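You operate a simulated robot arm through the tools that you are given. There is no shell and no other tool.

Carry out the task below with a simulated robot arm. There is one attempt and no reset: what you move stays moved.

Task
Bring the air on and set the main regulator to 1.6 bar.
Fine: first shut the vent and wind the black regulator knob back to its stop, then free the lock and open the red supply lever; leave the air on.

Only the result counts: the job must be done as asked and must still hold three seconds after the hand-in. Knocking over, shifting, dropping, spilling or breaking anything else fails it.

Robot
A 7-joint arm with a two-finger parallel gripper, fixed in place. Base frame: the origin is at the foot of the arm, x ahead of it, y to its left, z up. Lengths are in mm, angles in rad, forces in N, time in s.
Its first joint turns from -2.897 to 2.897 rad. Payload 1.57 kg.
The tool frame sits at the grasp point between the pads (the TCP): z along the fingers, y along the line on which they close. The tips reach 30 mm beyond it. The gripper opens to 80 mm. The fingers are 17 mm wide and 12 mm thick; the gripper's body (40 by 82 mm) begins 80 mm behind the TCP.
Orientation is told as [roll, pitch, yaw] about the base's x, y, z axes, in that order, counted from this pose: with the fingers straight down and closing along the base's y, the tool's x points along the base's -x, its y along +y and its z along -z.

Tools
- The arm moves only by the tool nudge_tool. Its argument "deltas" is text: rows parted by semicolons, each of 7 numbers parted by spaces: the shift along the base's x, y, z in mm, then the turn, a rotation vector about the base's x, y, z in rad, then the finger opening in mm, from 0 to 80. In form: dx dy dz rx ry rz claw; .... A call has 1 to 20 rows; each row shifts and turns the commanded pose from where the row before left it. A row lasts 0.2 s, in which the tool goes at most 50 mm and 0.15 rad; a call with a longer step from one row to the next is refused whole, and so is a gripper value outside its range. A pose out of reach is approached as far as the arm can. The call stops where the force on the tool passes 50 N (or 10 N more than at its start, if that is more) or the arm is blocked; 0.2 s more then pass. Each finger travels about 153 mm/s and halts on what it meets, pressing with about 33 N; the grip force reading is that of the motor and also rises with nothing between the fingers. The clock runs only during rows and for 0.2 s after the last one: add rows that do not move to give the fingers time. It gives the time, the measured TCP pose, the force on the tool (base axes), the opening and the grip force at its end, in the units of the frame above (readings bear some noise), with the torque about the TCP (base axes, N m) and any sound that the robot's microphone picked up, and new pictures: "pictures" is both (left out), scene, wrist or none.
- Cameras (640 x 400 px; columns grow to the right, rows downward): "scene" is fixed at [399, -648.4, 1832.8]; the picture's right is [0.98, -0.21, 0.00], its down [-0.10, -0.46, -0.88] and it looks along [0.19, 0.86, -0.47] (base axes); focal length 354 px, centre (320, 200). "wrist" rides on the gripper at [72, -7, -122] in the tool frame; the picture's right is [0.09, 1.00, 0.00], its down [-0.84, 0.08, -0.54] and it looks along [-0.54, 0.05, 0.84] (tool axes); focal length 238 px, centre (320, 200). There is no depth. A picture from a camera that has moved, and an enlarged one, comes with that camera's place and axes in the base frame and with its lens.
- zoom(camera, box): a new picture of the part [left, top, right, bottom] of that camera's present view, enlarged. It takes no simulated time.
- finish_job(): hands the job in; it is judged then, once.

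Places have to be worked out from the pictures, the camera data and where the tool is seen. Open the gripper and draw the arm clear of the work before you hand the job in, unless the task says otherwise.

The tools are called after "Emit:" as a command line: name --argument value ..., lists and objects as JSON in quotes. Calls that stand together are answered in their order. nudge_tool: Moves the arm, as the interface text tells. Its arguments: {"type":"object","properties":{"deltas":{"type":"string"},"pictures":{"type":"string","enum":["both","scene","wrist","none"]}},"required":["deltas"]} The other tools are called the same way: zoom (camera, box) takes an enlarged picture of a part of a camera's view; finish_job () hands the job in.

At the start:

```text
time: 0.0
tcp_pos: [328.4, 323.8, 1533.1]
tcp_rot: [-0.001, 0.0, 0.001]
force: [-0.1, 0.3, -0.7]
ft_torque: [0.0, 0.0, 0.01]
opening: 80.1
grasp_force: 0.0
```

scene: 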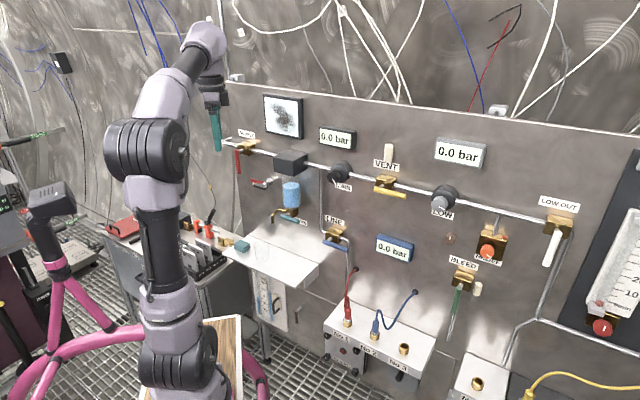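
wrist: 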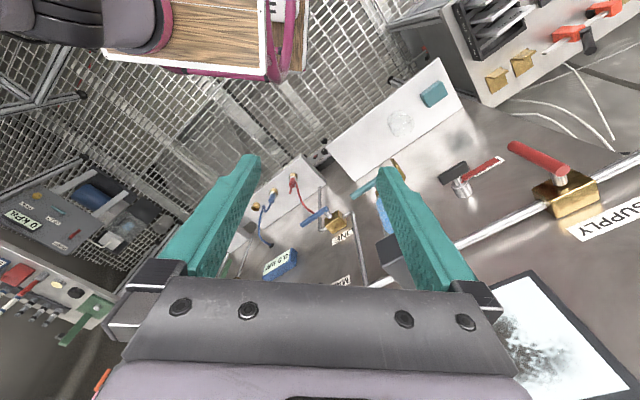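

I'll look closely at the panel first to identify the valves, lock, knobs and gauges.

Emit:
zoom --camera "scene" --box '[210, 90, 370, 190]'

Emit:
zoom --camera "scene" --box '[310, 110, 470, 210]'

Emit:
zoom --camera "scene" --box '[420, 180, 600, 300]'

Emit:
zoom --camera "scene" --box '[210, 180, 370, 290]'

Emit:
zoom --camera "wrist" --box '[400, 100, 640, 250]'

```text
4.00 times, centred on (290, 140) of scene
camera zoom: at [399.0, -648.4, 1832.8], right [0.98, -0.21, 0.0], down [-0.1, -0.46, -0.88], along [0.19, 0.86, -0.47], focal length 1414 px, centre (440, 440)
```

zoom: 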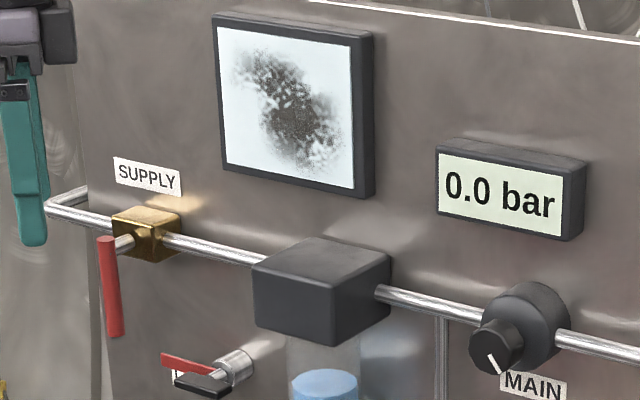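

```text
4.00 times, centred on (390, 160) of scene
camera zoom: at [399.0, -648.4, 1832.8], right [0.98, -0.21, 0.0], down [-0.1, -0.46, -0.88], along [0.19, 0.86, -0.47], focal length 1414 px, centre (40, 360)
```

zoom: 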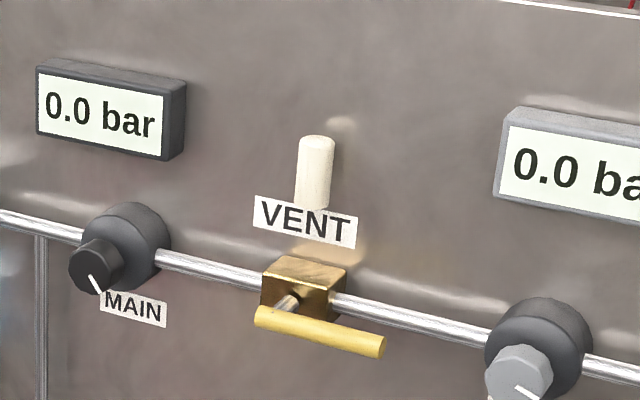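

```text
3.33 times, centred on (510, 240) of scene
camera zoom: at [399.0, -648.4, 1832.8], right [0.98, -0.21, 0.0], down [-0.1, -0.46, -0.88], along [0.19, 0.86, -0.47], focal length 1178 px, centre (-313, 67)
```

zoom: 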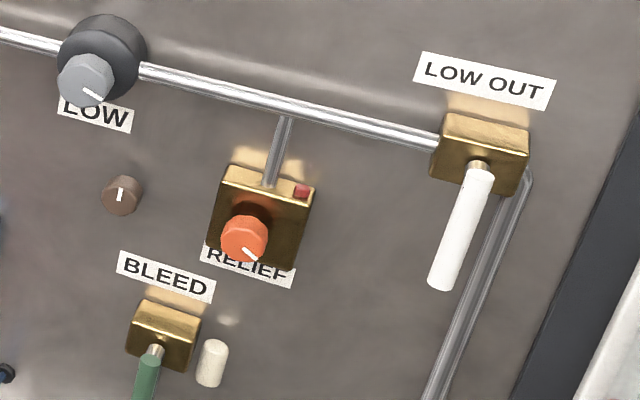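

```text
3.64 times, centred on (290, 235) of scene
camera zoom: at [399.0, -648.4, 1832.8], right [0.98, -0.21, 0.0], down [-0.1, -0.46, -0.88], along [0.19, 0.86, -0.47], focal length 1285 px, centre (429, 73)
```

zoom: 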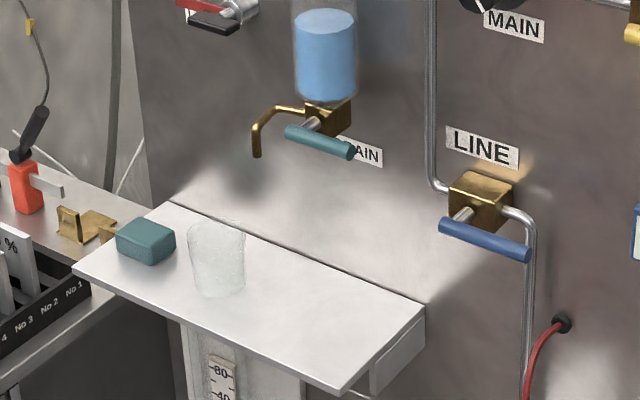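

```text
2.67 times, centred on (520, 175) of wrist
camera zoom: at [255.6, 316.3, 1655.0], right [-0.09, 1.0, 0.0], down [0.84, 0.08, 0.54], along [0.54, 0.05, -0.84], focal length 636 px, centre (-213, 267)
```

zoom: 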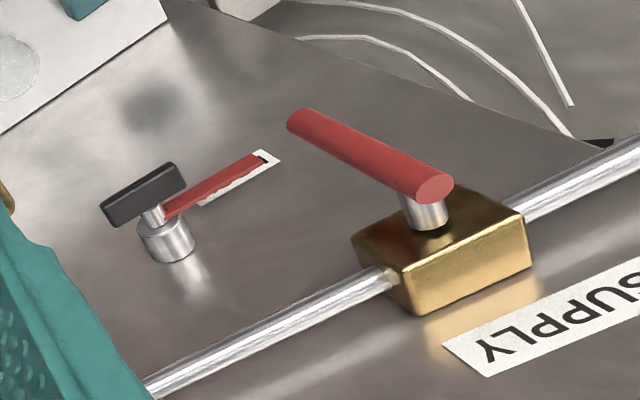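

The panel appears to be a vertical plane about 45° to the base axes. Supply valve body is near (402, 694, 1356), with MAIN and VENT further along the pipe. I'll turn the tool to face the panel, staying well clear of it.

Emit:
nudge_tool --deltas "4 -5 -19 0.05117 -0.12355 0.05117 80; 4 -5 -19 0.05117 -0.12355 0.05117 80; 4 -5 -19 0.05117 -0.12355 0.05117 80; 4 -5 -19 0.05117 -0.12355 0.05117 80; 4 -5 -19 0.05117 -0.12355 0.05117 80; 4 -5 -19 0.05117 -0.12355 0.05117 80"

```text
time: 1.4
tcp_pos: [352.8, 294.4, 1418.4]
tcp_rot: [0.23, -0.774, 0.233]
force: [0.1, 0.1, 0.2]
ft_torque: [-0.05, 0.02, -0.01]
opening: 79.9
grasp_force: 0.3
camera wrist: at [230.9, 229.2, 1452.8], right [-0.44, 0.89, 0.1], down [0.22, 0.0, 0.97], along [0.87, 0.45, -0.2], focal length 238 px, centre (320, 200)
```

scene: 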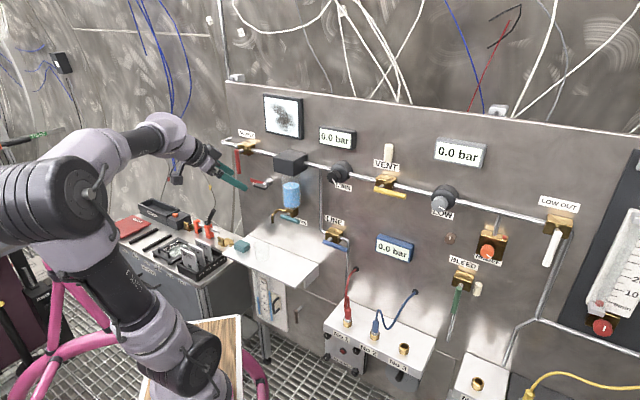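
wrist: 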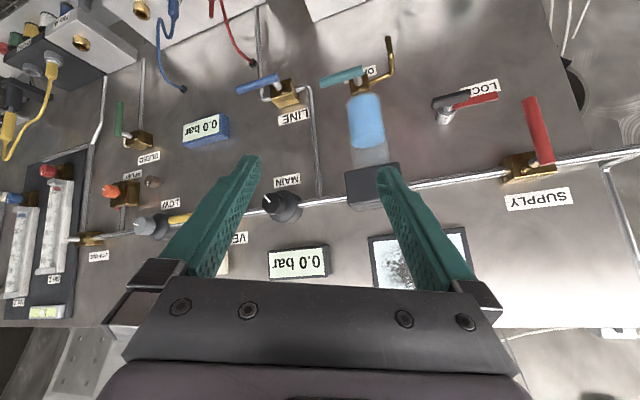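

The turn is going well, and the wrist view now shows the whole panel upside down. I'll zoom in on the lock, supply and main areas from here.

Emit:
zoom --camera "wrist" --box '[420, 60, 600, 220]'

Emit:
zoom --camera "wrist" --box '[230, 160, 350, 290]'

Emit:
zoom --camera "wrist" --box '[60, 80, 240, 260]'

Emit:
zoom --camera "wrist" --box '[230, 30, 410, 180]'

```text
2.50 times, centred on (510, 140) of wrist
camera zoom: at [230.9, 229.2, 1452.8], right [-0.44, 0.89, 0.1], down [0.22, 0.0, 0.97], along [0.87, 0.45, -0.2], focal length 596 px, centre (-155, 350)
```

zoom: 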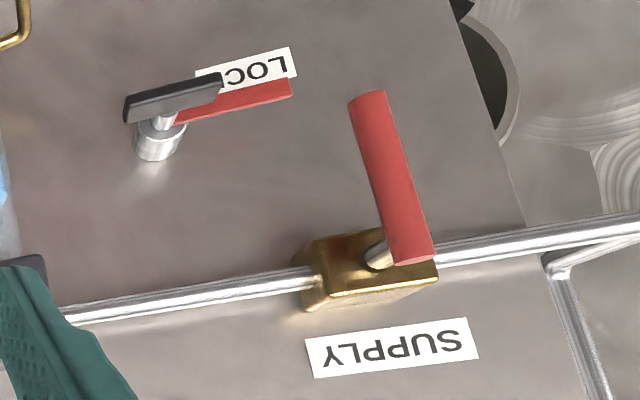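

```text
3.08 times, centred on (290, 225) of wrist
camera zoom: at [230.9, 229.2, 1452.8], right [-0.44, 0.89, 0.1], down [0.22, 0.0, 0.97], along [0.87, 0.45, -0.2], focal length 733 px, centre (412, 123)
```

zoom: 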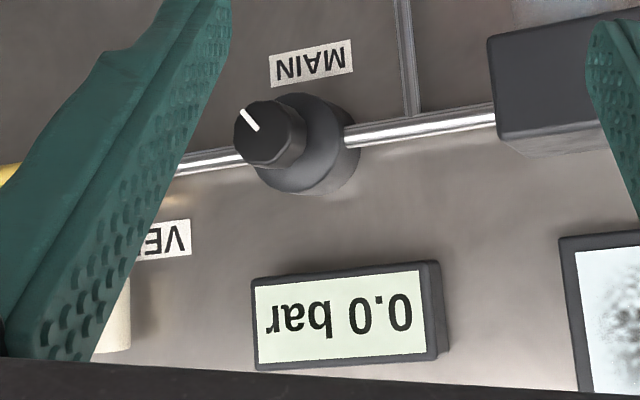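

```text
2.22 times, centred on (150, 170) of wrist
camera zoom: at [230.9, 229.2, 1452.8], right [-0.44, 0.89, 0.1], down [0.22, 0.0, 0.97], along [0.87, 0.45, -0.2], focal length 530 px, centre (698, 267)
```

zoom: 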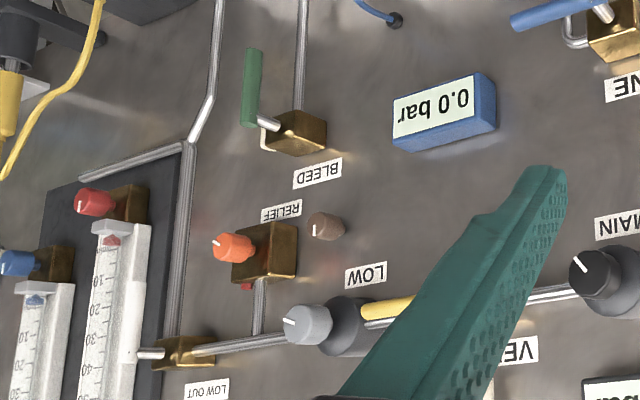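

```text
2.67 times, centred on (320, 105) of wrist
camera zoom: at [230.9, 229.2, 1452.8], right [-0.44, 0.89, 0.1], down [0.22, 0.0, 0.97], along [0.87, 0.45, -0.2], focal length 636 px, centre (320, 453)
```

zoom: 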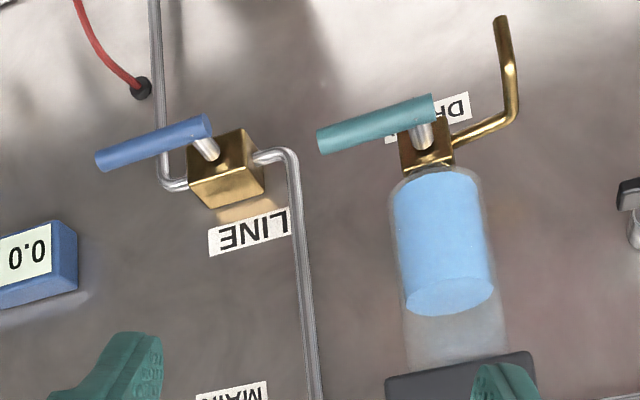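

The lock is a thumb-turn with a black T-handle and a red tongue pointing at the supply lever. I'll finish the turn so the tool points straight at the panel.

Emit:
nudge_tool --deltas "0 0 -19 0.05117 -0.12355 0.05117 80; 0 0 -19 0.05117 -0.12355 0.05117 80; 0 0 -19 0.05117 -0.12355 0.05117 80; 0 0 -19 0.05117 -0.12355 0.05117 80; 0 0 -19 0.05117 -0.12355 0.05117 80; 0 0 -19 0.05117 -0.12355 0.05117 80; 0 0 0 0 0 0 80"

```text
time: 3.0
tcp_pos: [345.4, 344.0, 1333.9]
tcp_rot: [-2.039, -1.568, 2.823]
force: [0.6, -0.5, 0.3]
ft_torque: [-0.03, 0.01, 0.0]
opening: 80.1
grasp_force: 0.1
out of reach, approached as far as the arm can: row 5, 6
camera wrist: at [263.7, 252.0, 1262.6], right [-0.7, 0.7, -0.09], down [-0.44, -0.33, 0.84], along [0.56, 0.63, 0.54], focal length 238 px, centre (320, 200)
```

scene: 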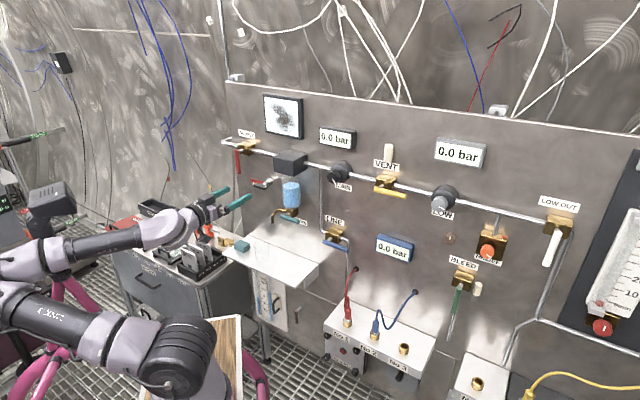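
wrist: 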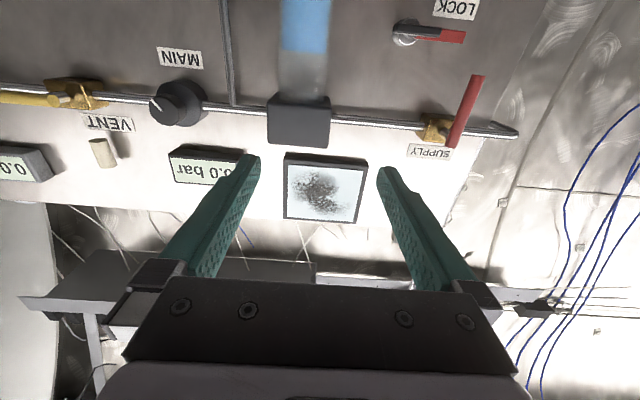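

The tool now faces the panel; the arm was at its folding limit in that low, close pose. I'll zoom on the features to triangulate them against the fixed camera.

Emit:
zoom --camera "wrist" --box '[370, 0, 530, 160]'

Emit:
zoom --camera "wrist" --box '[0, 40, 240, 190]'

Emit:
zoom --camera "scene" --box '[220, 120, 310, 200]'

Emit:
zoom --camera "scene" --box '[315, 120, 425, 210]'

```text
2.50 times, centred on (450, 80) of wrist
camera zoom: at [263.7, 252.0, 1262.6], right [-0.7, 0.7, -0.09], down [-0.44, -0.33, 0.84], along [0.56, 0.63, 0.54], focal length 596 px, centre (-5, 500)
```

zoom: 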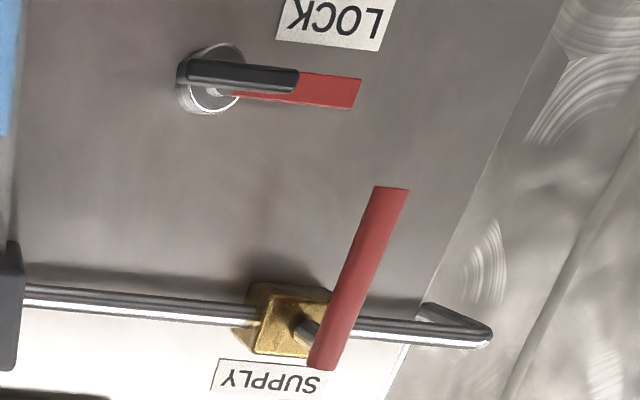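

```text
2.67 times, centred on (120, 115) of wrist
camera zoom: at [263.7, 252.0, 1262.6], right [-0.7, 0.7, -0.09], down [-0.44, -0.33, 0.84], along [0.56, 0.63, 0.54], focal length 636 px, centre (853, 427)
```

zoom: 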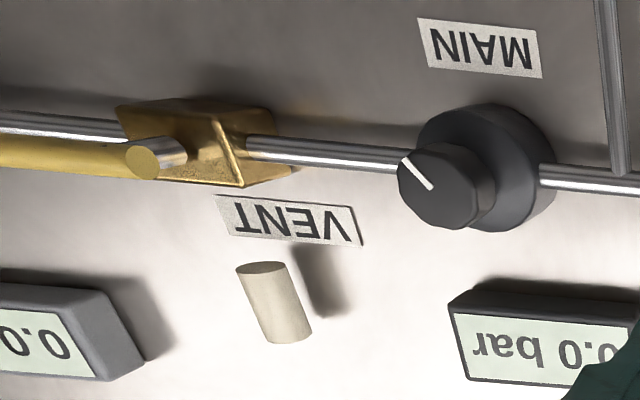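

```text
5.00 times, centred on (265, 160) of scene
camera zoom: at [399.0, -648.4, 1832.8], right [0.98, -0.21, 0.0], down [-0.1, -0.46, -0.88], along [0.19, 0.86, -0.47], focal length 1767 px, centre (595, 400)
```

zoom: 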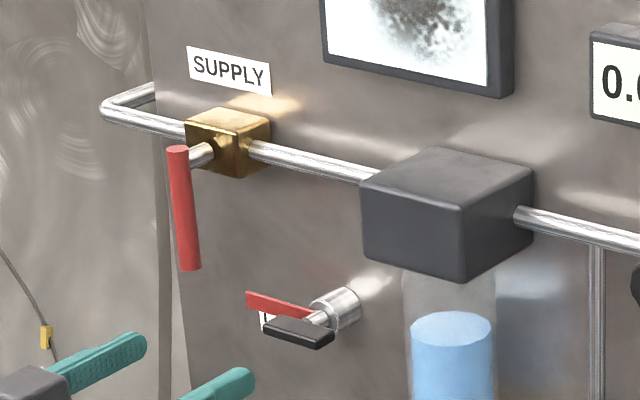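

```text
4.44 times, centred on (370, 165) of scene
camera zoom: at [399.0, -648.4, 1832.8], right [0.98, -0.21, 0.0], down [-0.1, -0.46, -0.88], along [0.19, 0.86, -0.47], focal length 1571 px, centre (98, 356)
```

zoom: 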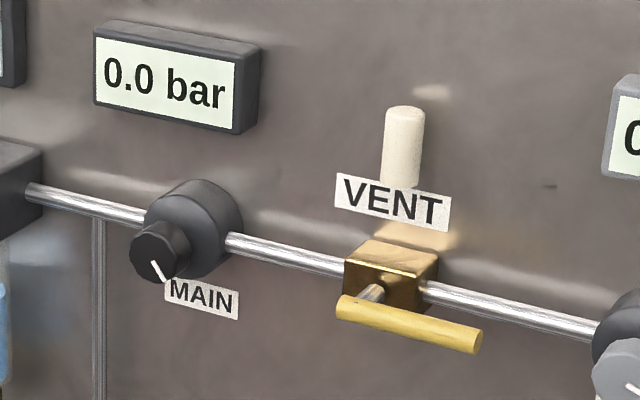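

Triangulating gives these positions, in panel coordinates (u = right along the panel, n = depth toward it, z = height):
- **Supply lever:** shaft about u -197, z 1358, tip pointing down.
- **Lock:** u about -105, z 1237.
- **MAIN knob:** u 217, n 709, z 1361.
- **VENT lever:** shaft u 384, tip u 460, n 712.

I'll close the fingers and go to a standoff in front of the vent handle.

Emit:
nudge_tool --deltas "34.8 -16.4 8.6 0 0 0 60; 34.8 -16.4 8.6 0 0 0 40; 34.8 -16.4 8.6 0 0 0 20; 34.8 -16.4 8.6 0 0 0 0; 34.8 -16.4 8.6 0 0 0 0; 34.8 -16.4 8.6 0 0 0 0; 34.8 -16.4 8.6 0 0 0 0; 34.8 -16.4 8.6 0 0 0 0; 34.8 -16.4 8.6 0 0 0 0; 34.8 -16.4 8.6 0 0 0 0; 34.8 -16.4 8.6 0 0 0 0; 0 0 0 0 0 0 0"

```text
time: 5.6
tcp_pos: [729.1, 178.8, 1439.9]
tcp_rot: [-2.189, -1.571, 2.973]
force: [-0.9, -0.6, 0.6]
ft_torque: [-0.01, -0.03, -0.01]
opening: 0.0
grasp_force: 21.4
out of reach, approached as far as the arm can: row 1, 2
camera wrist: at [647.2, 86.5, 1368.1], right [-0.7, 0.7, -0.09], down [-0.44, -0.33, 0.84], along [0.56, 0.63, 0.54], focal length 238 px, centre (320, 200)
```

scene: 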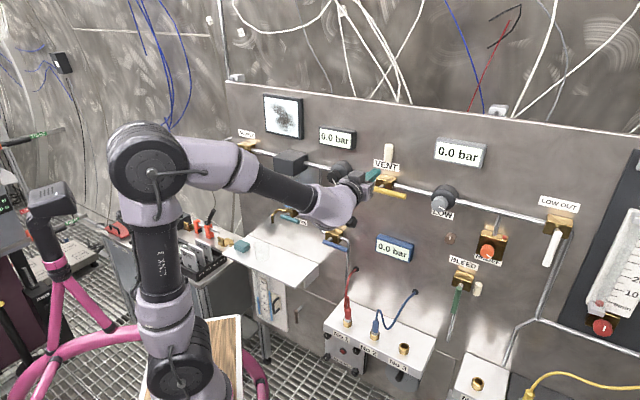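
wrist: 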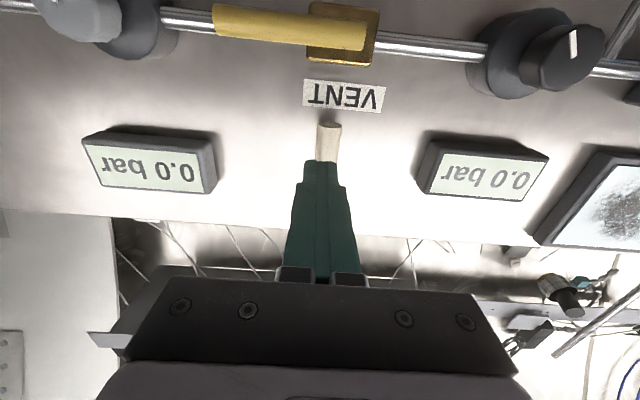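

The commanded pose follows the actual pose, and the view confirms the vent handle at u≈370–463, z≈1360, n≈703. I'll place the closed fingertips just above the handle's free end.

Emit:
nudge_tool --deltas "24 -2.3 -14 0 0 0 0; 24 -2.3 -14 0 0 0 0; 24 -2.3 -14 0 0 0 0; 0 0 0 0 0 0 0"

```text
time: 6.6
tcp_pos: [800.5, 170.9, 1397.8]
tcp_rot: [-2.343, -1.571, 3.129]
force: [-0.3, 0.1, 0.6]
ft_torque: [-0.01, 0.02, -0.03]
opening: 0.0
grasp_force: 21.0
camera wrist: at [718.9, 80.7, 1325.9], right [-0.7, 0.7, -0.09], down [-0.44, -0.33, 0.84], along [0.56, 0.63, 0.54], focal length 238 px, centre (320, 200)
```

scene: 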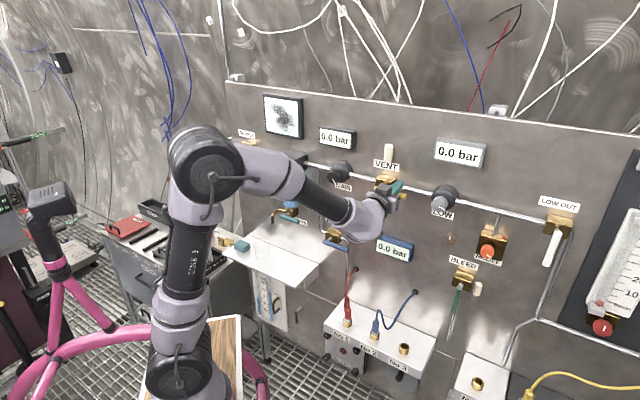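
wrist: 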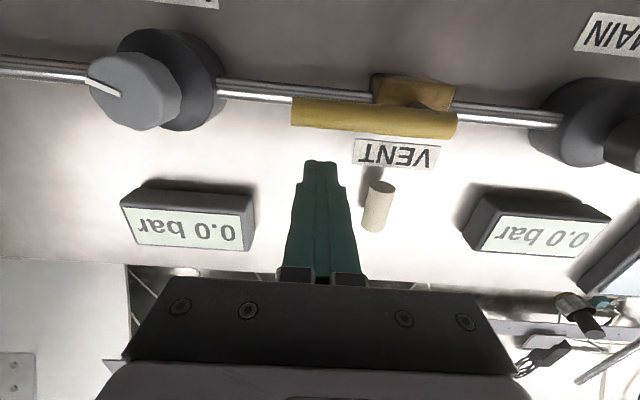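

The fingertips hang just above the free end of the yellow handle. I'll push it down through the first part of its arc and check the force.

Emit:
nudge_tool --deltas "0 0 -17 0 0 0 0; 0.7 -0.7 -12 0 0 0 0; 0.4 -0.4 -8 0 0 0 0; -0.9 0.9 -9 0 0 0 0; -0.9 0.9 -8 0 0 0 0; 0 0 0 0 0 0 0"

```text
time: 8.0
tcp_pos: [800.3, 172.9, 1344.3]
tcp_rot: [0.177, -1.572, 0.606]
force: [0.4, 0.1, 0.1]
ft_torque: [-0.02, 0.0, 0.01]
opening: 0.2
grasp_force: 21.4
camera wrist: at [717.9, 81.3, 1271.6], right [-0.7, 0.7, -0.09], down [-0.44, -0.33, 0.84], along [0.56, 0.63, 0.54], focal length 238 px, centre (320, 200)
```

scene: 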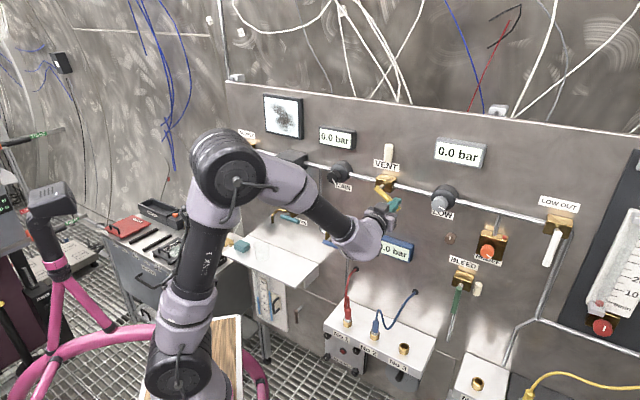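
wrist: 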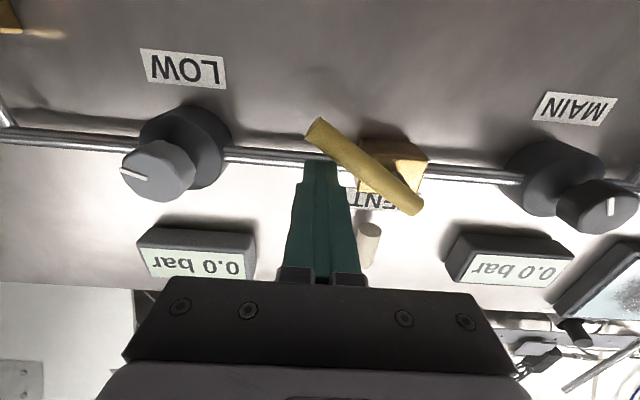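

The handle turns freely, so I'll carry on along the arc until it points straight down.

Emit:
nudge_tool --deltas "-4.2 4.2 -16 0 0 0 0; -7.1 7.1 -12.3 0 0 0 0; -9.1 9.1 -9.3 0 0 0 0; -10.5 10.5 -5.6 0 0 0 0; -4 4 -1 0 0 0 0; 0 0 0 0 0 0 0"

```text
time: 9.4
tcp_pos: [767.4, 204.5, 1299.9]
tcp_rot: [2.796, -1.569, -2.015]
force: [19.4, -13.2, 7.0]
ft_torque: [0.24, 0.01, -0.63]
opening: 0.2
grasp_force: 21.6
camera wrist: at [685.1, 114.5, 1228.5], right [-0.7, 0.71, -0.09], down [-0.44, -0.33, 0.84], along [0.56, 0.63, 0.54], focal length 238 px, centre (320, 200)
```

scene: 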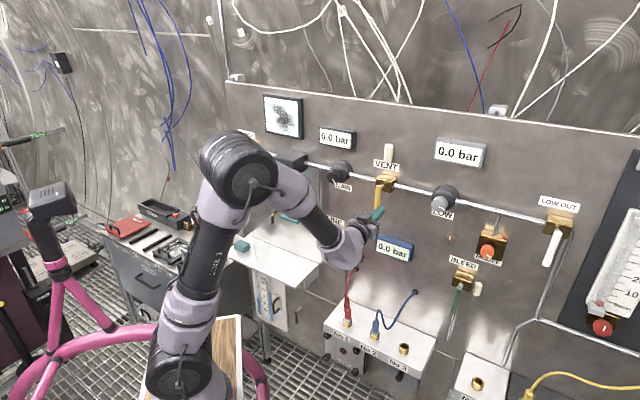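
wrist: 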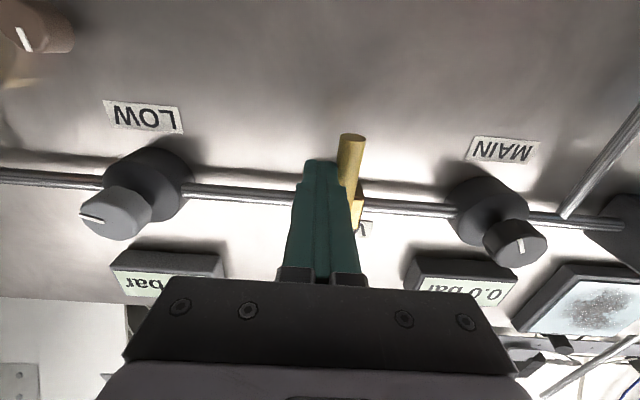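

The vent handle hangs vertical and the reaction force (~23 N) shows it is at its stop. I'll back away and move to a standoff in front of the black MAIN knob.

Emit:
nudge_tool --deltas "8 -8 0 0 0 0 0; 4 -4 0 0 0 0 0; -25 -25 0 0 0 0 0; -25 -25 0 0 0 0 20; -27.7 27.7 12 0 0 0 40; -27.7 27.7 12 0 0 0 60; -27.7 27.7 12 0 0 0 80; -27.7 27.7 12 0 0 0 80; -27.7 27.7 12 0 0 0 80; 0 0 0 0 0 0 80"

```text
time: 11.6
tcp_pos: [587.8, 285.8, 1357.7]
tcp_rot: [-2.089, -1.572, 2.872]
force: [-0.5, -0.3, 0.6]
ft_torque: [0.0, 0.0, 0.02]
opening: 80.0
grasp_force: 0.0
camera wrist: at [505.9, 195.3, 1285.9], right [-0.7, 0.7, -0.09], down [-0.44, -0.33, 0.84], along [0.56, 0.63, 0.54], focal length 238 px, centre (320, 200)
```

scene: 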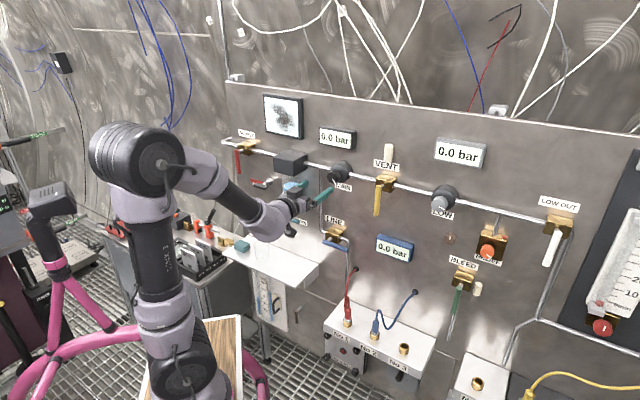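
wrist: 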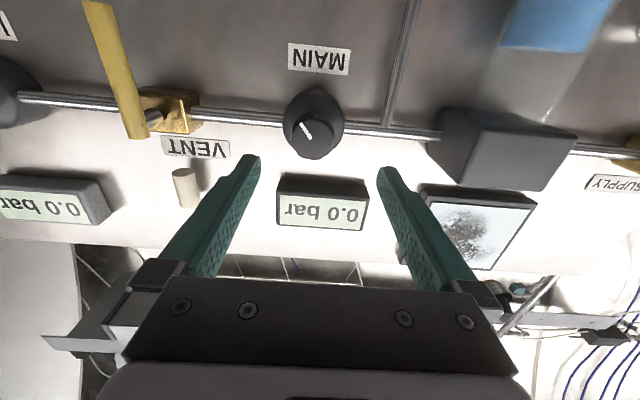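

Emit:
zoom --camera "wrist" --box '[250, 60, 390, 200]'

Emit:
zoom --camera "scene" --box '[290, 130, 400, 220]'

```text
2.86 times, centred on (320, 130) of wrist
camera zoom: at [505.9, 195.3, 1285.9], right [-0.7, 0.7, -0.09], down [-0.44, -0.33, 0.84], along [0.56, 0.63, 0.54], focal length 681 px, centre (320, 400)
```

zoom: 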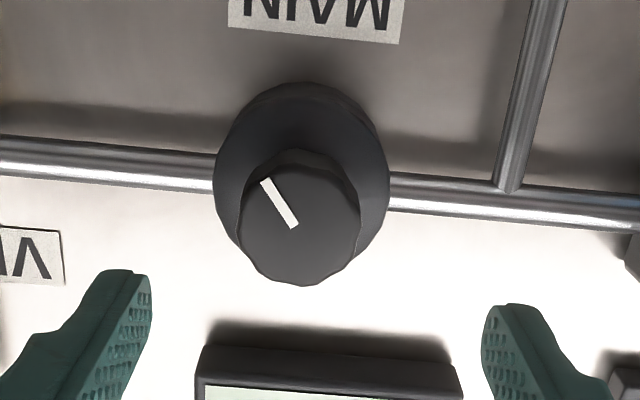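

```text
4.44 times, centred on (345, 175) of scene
camera zoom: at [399.0, -648.4, 1832.8], right [0.98, -0.21, 0.0], down [-0.1, -0.46, -0.88], along [0.19, 0.86, -0.47], focal length 1571 px, centre (209, 311)
```

zoom: 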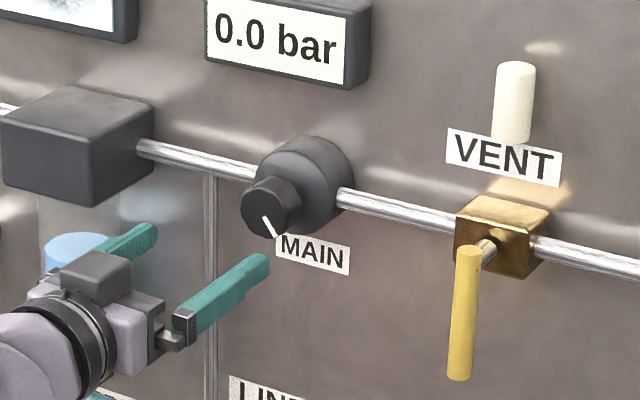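

The knob is about 40 mm across, front face at u≈218.5, n≈709, z≈1360. Before gripping I'll align with it and pre-roll the tool clockwise, so there is plenty of counter-clockwise travel for winding back.

Emit:
nudge_tool --deltas "3.5 -3.5 3 0.105 0.105 0 80; 0 0 0 0.105 0.105 0 80; 0 0 0 0.105 0.105 0 80; 0 0 0 0.105 0.105 0 80; 0 0 0 0.105 0.105 0 80; 0 0 0 0.105 0.105 0 80; 0 0 0 0.105 0.105 0 80; 0 0 0 0.105 0.105 0 80; 0 0 0 0 0 0 80"

```text
time: 13.6
tcp_pos: [592.6, 280.7, 1360.7]
tcp_rot: [1.57, -0.379, -0.786]
force: [-0.5, -0.3, 0.2]
ft_torque: [0.0, 0.02, 0.04]
opening: 80.0
grasp_force: 0.0
camera wrist: at [459.8, 239.6, 1329.1], right [-0.32, 0.32, 0.89], down [0.15, -0.91, 0.38], along [0.94, 0.25, 0.25], focal length 238 px, centre (320, 200)
```

scene: 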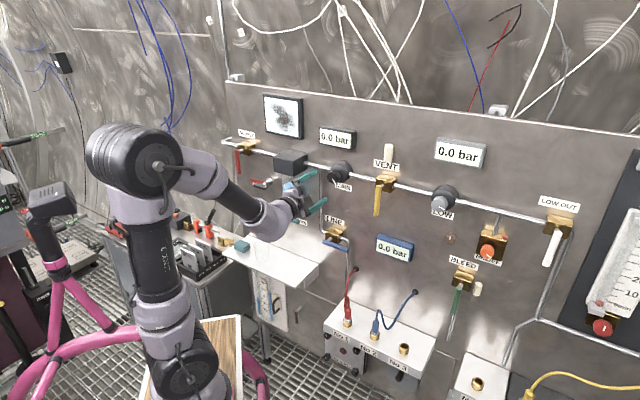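
wrist: 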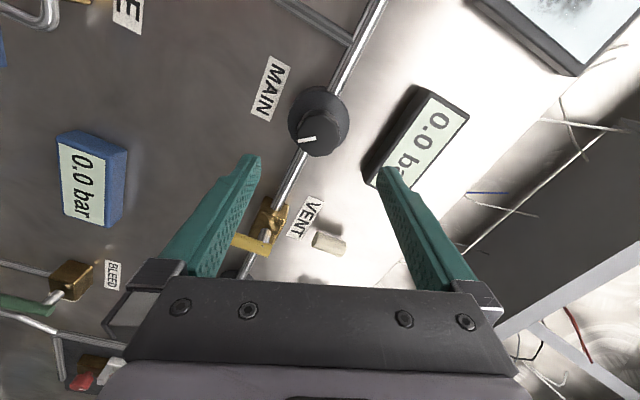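

Emit:
zoom --camera "wrist" --box '[260, 70, 380, 190]'

```text
3.33 times, centred on (320, 130) of wrist
camera zoom: at [459.8, 239.6, 1329.1], right [-0.32, 0.32, 0.89], down [0.15, -0.91, 0.38], along [0.94, 0.25, 0.25], focal length 794 px, centre (320, 433)
```

zoom: 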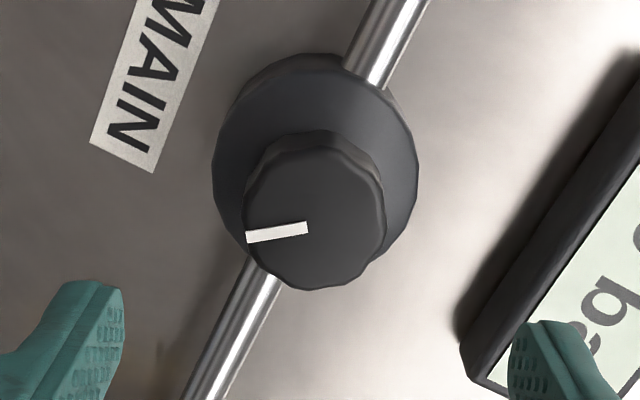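

The knob face is at about u 219, z 1358.5, n 715. I'll make a small correction and move in so the tips straddle about 15 mm of the knob, then close.

Emit:
nudge_tool --deltas "-1.06 1.06 -2.2 0 0 0 80; 20 20 0 0 0 0 80; 20 20 0 0 0 0 80; 18 18 0 0 0 0 80; 0 0 0 0 0 0 80"

```text
time: 14.8
tcp_pos: [649.3, 340.5, 1358.7]
tcp_rot: [1.571, -0.38, -0.787]
force: [0.5, 0.1, -0.4]
ft_torque: [0.03, 0.01, 0.03]
opening: 79.8
grasp_force: 0.1
camera wrist: at [518.1, 298.5, 1326.4], right [-0.32, 0.32, 0.89], down [0.14, -0.91, 0.38], along [0.94, 0.25, 0.25], focal length 238 px, centre (320, 200)
```

scene: 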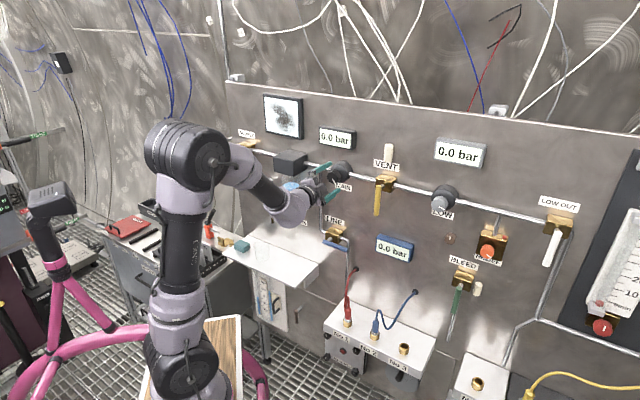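
wrist: 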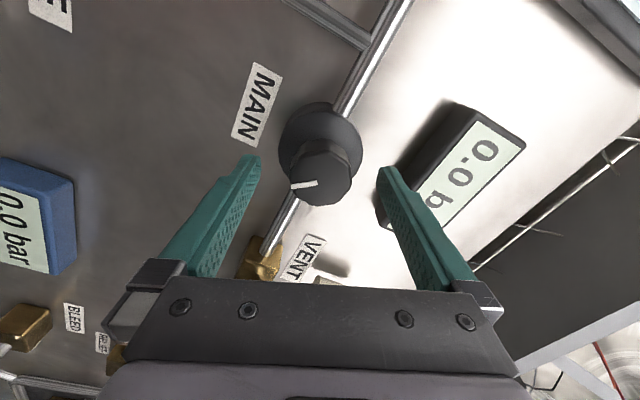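

The knob is centred between the fingers, so I'll close on it.

Emit:
nudge_tool --deltas "0 0 0 0 0 0 40; 0 0 0 0 0 0 20; 0 0 0 0 0 0 0; 0 0 0 0 0 0 0"

```text
time: 15.8
tcp_pos: [650.4, 339.3, 1360.1]
tcp_rot: [1.573, -0.382, -0.786]
force: [1.7, 3.4, 6.9]
ft_torque: [0.03, -0.09, 0.06]
opening: 41.4
grasp_force: 44.9
camera wrist: at [518.0, 298.7, 1326.7], right [-0.32, 0.32, 0.89], down [0.14, -0.91, 0.38], along [0.93, 0.25, 0.25], focal length 238 px, centre (320, 200)
```

scene: 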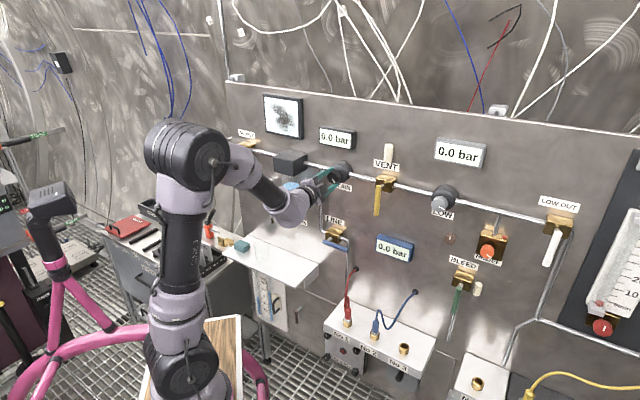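
wrist: 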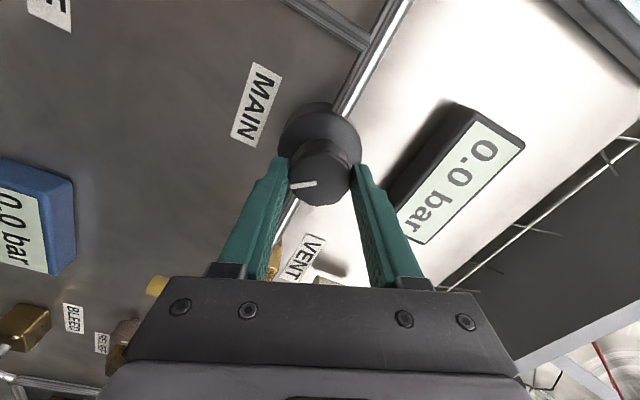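

Gripped at 41 mm with only a few newtons of side load. I'll now rotate counter-clockwise (winding back) in a short test and watch the torque.

Emit:
nudge_tool --deltas "0 0 1.2 -0.07 -0.07 0 0; 0 0 0 -0.1 -0.1 0 0; 0 0 0 -0.1 -0.1 0 0; 0 0 0 0 0 0 0"

```text
time: 16.8
tcp_pos: [650.9, 339.5, 1360.2]
tcp_rot: [1.566, -0.765, -0.784]
force: [8.9, 6.5, -9.2]
ft_torque: [0.02, -0.01, -0.34]
opening: 41.4
grasp_force: 45.5
camera wrist: at [529.8, 286.6, 1305.5], right [-0.53, 0.54, 0.65], down [0.01, -0.77, 0.64], along [0.85, 0.34, 0.41], focal length 238 px, centre (320, 200)
```

scene: 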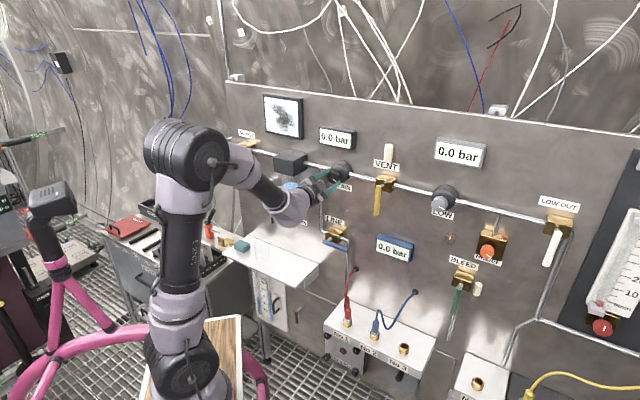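
wrist: 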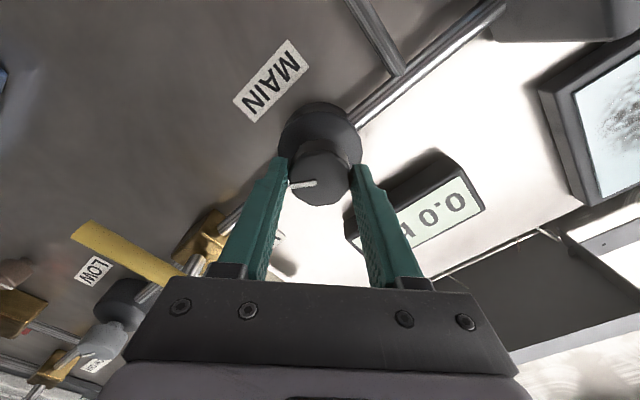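

The white mark stays fixed relative to the fingers, so the knob is turning with the gripper. I'll keep winding counter-clockwise.

Emit:
nudge_tool --deltas "0 0 -0.7 -0.1 -0.1 0 0; 0 0 0 -0.1 -0.1 0 0; 0 0 0 -0.1 -0.1 0 0; 0 0 0 -0.1 -0.1 0 0; 0 0 0 -0.1 -0.1 0 0; 0 0 0 -0.1 -0.1 0 0; 0 0 0 0 0 0 0"

```text
time: 18.4
tcp_pos: [650.1, 339.8, 1359.6]
tcp_rot: [-1.522, -1.529, 2.307]
force: [7.1, -2.1, -17.7]
ft_torque: [-0.17, 0.2, -0.02]
opening: 41.3
grasp_force: 45.2
camera wrist: at [570.3, 245.9, 1288.3], right [-0.7, 0.7, -0.13], down [-0.46, -0.3, 0.83], along [0.54, 0.65, 0.54], focal length 238 px, centre (320, 200)
```

scene: 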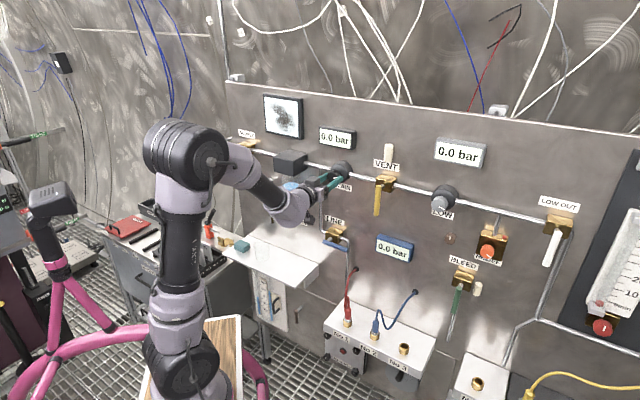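
wrist: 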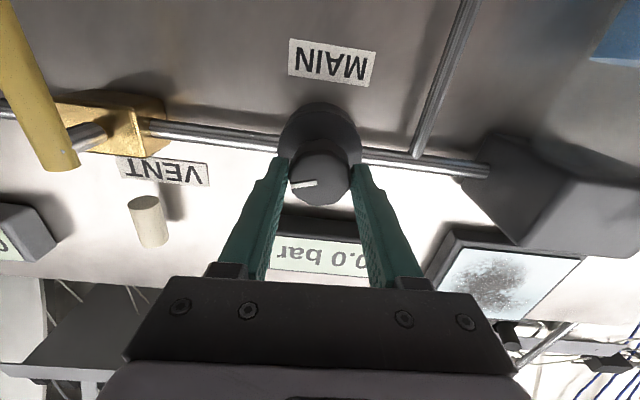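

The knob keeps following and the mark is now at about 3 o'clock. I'll relieve a little vertical load and continue winding back.

Emit:
nudge_tool --deltas "0 0 -1.5 -0.1 -0.1 0 0; 0 0 0 -0.1 -0.1 0 0; 0 0 0 -0.1 -0.1 0 0; 0 0 0 -0.1 -0.1 0 0; 0 0 0 0 0 0 0"

```text
time: 19.6
tcp_pos: [649.5, 339.7, 1360.1]
tcp_rot: [-1.572, -0.962, 2.357]
force: [11.7, -4.2, -3.0]
ft_torque: [0.07, 0.02, -0.11]
opening: 41.3
grasp_force: 44.4
camera wrist: at [596.6, 219.9, 1304.4], right [-0.54, 0.54, -0.65], down [-0.77, 0.0, 0.64], along [0.35, 0.84, 0.42], focal length 238 px, centre (320, 200)
```

scene: 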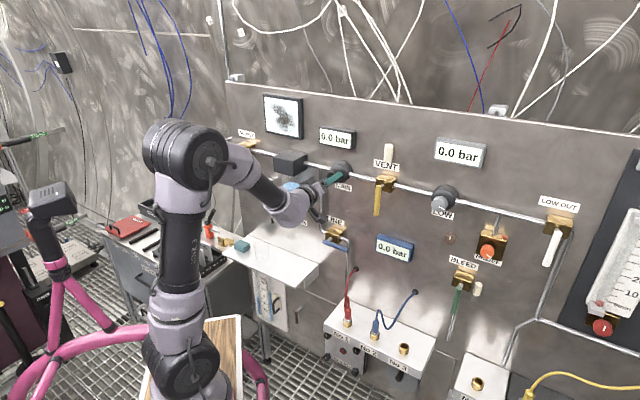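
wrist: 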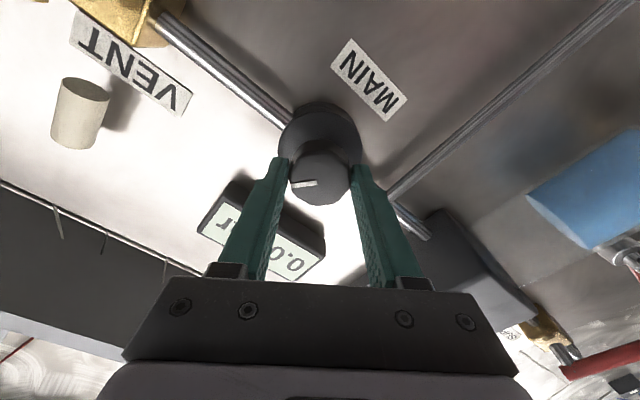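

Still turning freely, total about 1.8 rad. I'll continue.

Emit:
nudge_tool --deltas "0 0 0 -0.1 -0.1 0 0; 0 0 0 -0.1 -0.1 0 0; 0 0 0 -0.1 -0.1 0 0; 0 0 0 -0.1 -0.1 0 0; 0 0 0 -0.1 -0.1 0 0; 0 0 0 0 0 0 0" --pictures "wrist"

```text
time: 21.0
tcp_pos: [651.1, 339.2, 1360.1]
tcp_rot: [-1.575, -0.256, 2.357]
force: [22.0, -2.3, 12.8]
ft_torque: [0.17, -0.21, 0.48]
opening: 41.3
grasp_force: 45.3
camera wrist: at [614.2, 202.3, 1347.8], right [-0.11, 0.12, -0.99], down [-0.97, 0.2, 0.13], along [0.22, 0.97, 0.09], focal length 238 px, centre (320, 200)
```

wrist: 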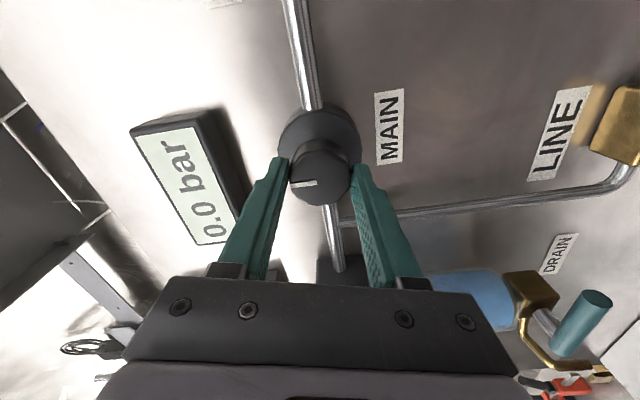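

Mark is now at 12 o'clock with no stop yet. I'll release, correct the centring (loads suggest the knob axis is ~2 mm right and up), roll back clockwise with fingers open, and regrip.

Emit:
nudge_tool --deltas "0 0 0 0 0 0 60; 1.2 -1.2 2 0 0 0 80; 0 0 0 0.1 0.1 0 80; 0 0 0 0.1 0.1 0 80; 0 0 0 0.1 0.1 0 80; 0 0 0 0.1 0.1 0 80; 0 0 0 0.1 0.1 0 80; 0 0 0 0.1 0.1 0 80; 0 0 0 0.1 0.1 0 80; 0 0 0 0.1 0.1 0 80; 0 0 0 0.1 0.1 0 80; 0 0 0 0.1 0.1 0 80; 0 0 0 0.1 0.1 0 80; 0 0 0 0.1 0.1 0 80; 0 0 0 0.1 0.1 0 80; 0 0 0 0.1 0.1 0 80; 0 0 0 0.1 0.1 0 80; 0 0 0 0.1 0.1 0 80; 0 0 0 0.1 0.1 0 80; 0 0 0 0 0 0 80"

```text
time: 25.2
tcp_pos: [651.4, 338.6, 1361.5]
tcp_rot: [1.572, -0.48, -0.786]
force: [-0.3, 0.3, -0.1]
ft_torque: [-0.04, 0.02, -0.02]
opening: 80.2
grasp_force: 0.1
camera wrist: at [520.7, 295.2, 1322.6], right [-0.38, 0.38, 0.84], down [0.12, -0.88, 0.46], along [0.92, 0.27, 0.29], focal length 238 px, centre (320, 200)
```

scene: 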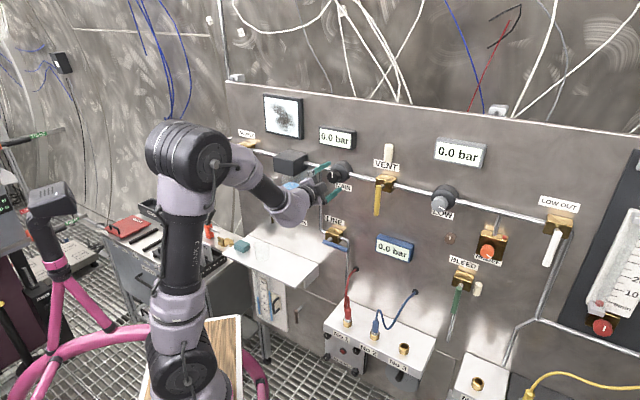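
wrist: 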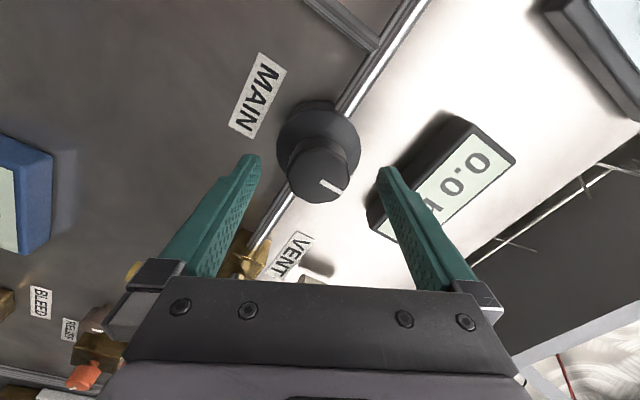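

The knob stayed put with the mark at 12 o'clock. I'll grip again and wind counter-clockwise.

Emit:
nudge_tool --deltas "0 0 0 0 0 0 40; 0 0 0 0 0 0 10; 0 0 0 0 0 0 0; 0 0 0 0 0 0 0; 0 0 0 -0.08 -0.08 0 0; 0 0 0 -0.1 -0.1 0 0; 0 0 0 -0.1 -0.1 0 0; 0 0 0 -0.1 -0.1 0 0; 0 0 0 -0.1 -0.1 0 0; 0 0 0 0 0 0 0" --pictures "wrist"

```text
time: 27.4
tcp_pos: [651.0, 338.9, 1362.1]
tcp_rot: [1.573, -1.162, -0.789]
force: [3.5, -1.7, -2.8]
ft_torque: [0.82, 0.31, 0.14]
opening: 41.8
grasp_force: 44.7
camera wrist: at [548.0, 268.0, 1293.0], right [-0.67, 0.67, 0.31], down [-0.2, -0.57, 0.8], along [0.71, 0.47, 0.52], focal length 238 px, centre (320, 200)
```

wrist: 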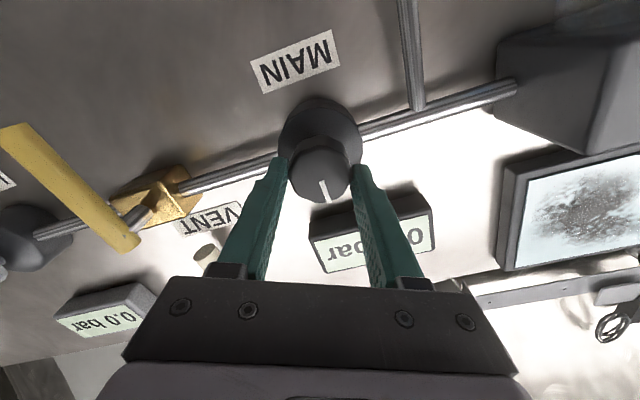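

Torque about the knob axis rose to 0.8 N·m and the mark no longer turned with the gripper, so the knob is at its stop (mark at 12 o'clock). I'll release and confirm in a picture.

Emit:
nudge_tool --deltas "0 0 0 0 0 0 20; 0 0 0 0 0 0 60; 0 0 0 0 0 0 80; 0 0 0 0 0 0 80"

Emit:
zoom --camera "wrist" --box '[230, 80, 430, 260]'

Emit:
zoom --camera "scene" --box '[290, 120, 400, 220]'

```text
time: 28.4
tcp_pos: [650.4, 338.6, 1360.2]
tcp_rot: [1.571, -1.16, -0.786]
force: [0.1, -0.2, 0.2]
ft_torque: [-0.02, 0.0, -0.02]
opening: 80.0
grasp_force: 0.2
camera wrist: at [547.4, 268.2, 1292.8], right [-0.67, 0.67, 0.31], down [-0.2, -0.57, 0.8], along [0.71, 0.47, 0.52], focal length 238 px, centre (320, 200)
```

scene: 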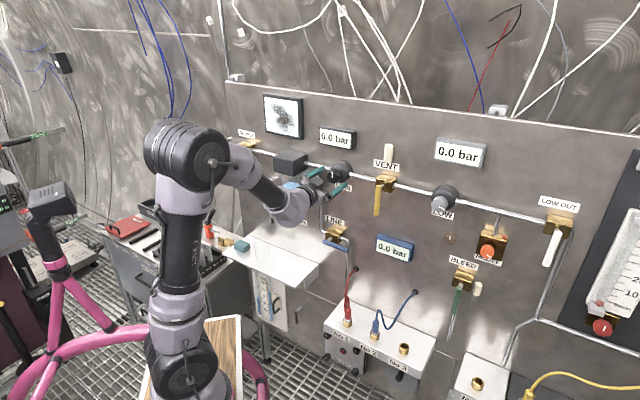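
wrist: 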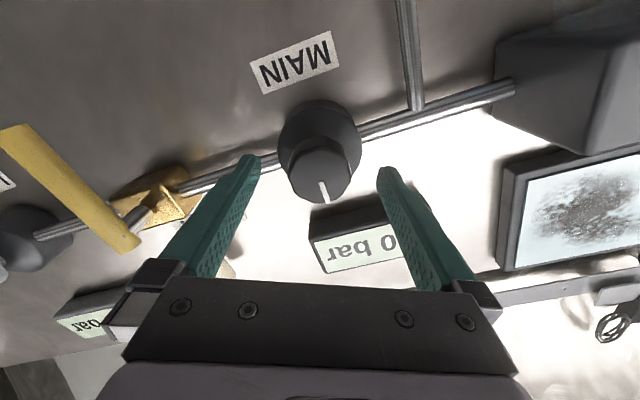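

```text
2.22 times, centred on (330, 170) of wrist
camera zoom: at [547.4, 268.2, 1292.8], right [-0.67, 0.67, 0.31], down [-0.2, -0.57, 0.8], along [0.71, 0.47, 0.52], focal length 530 px, centre (298, 267)
```

zoom: 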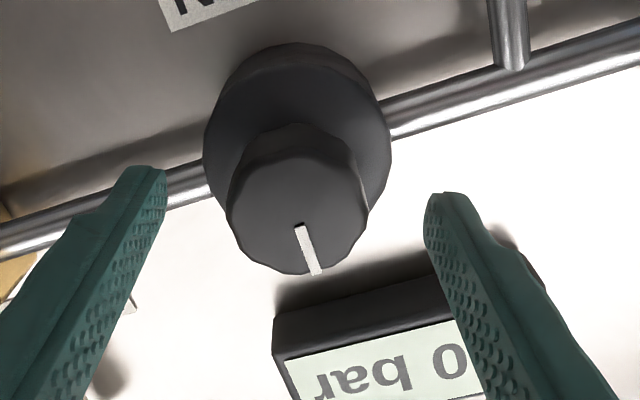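

```text
4.00 times, centred on (345, 170) of scene
camera zoom: at [399.0, -648.4, 1832.8], right [0.98, -0.21, 0.0], down [-0.1, -0.46, -0.88], along [0.19, 0.86, -0.47], focal length 1414 px, centre (220, 320)
```

zoom: 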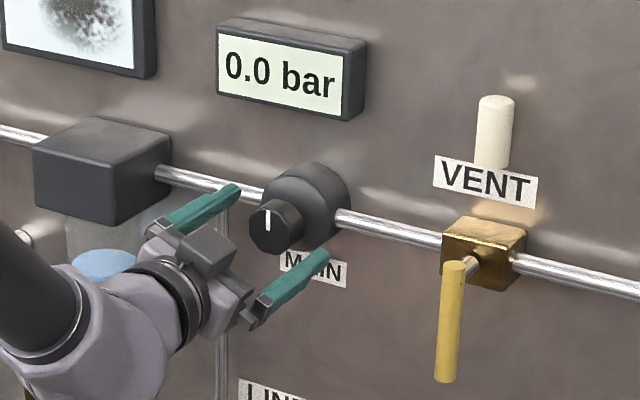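

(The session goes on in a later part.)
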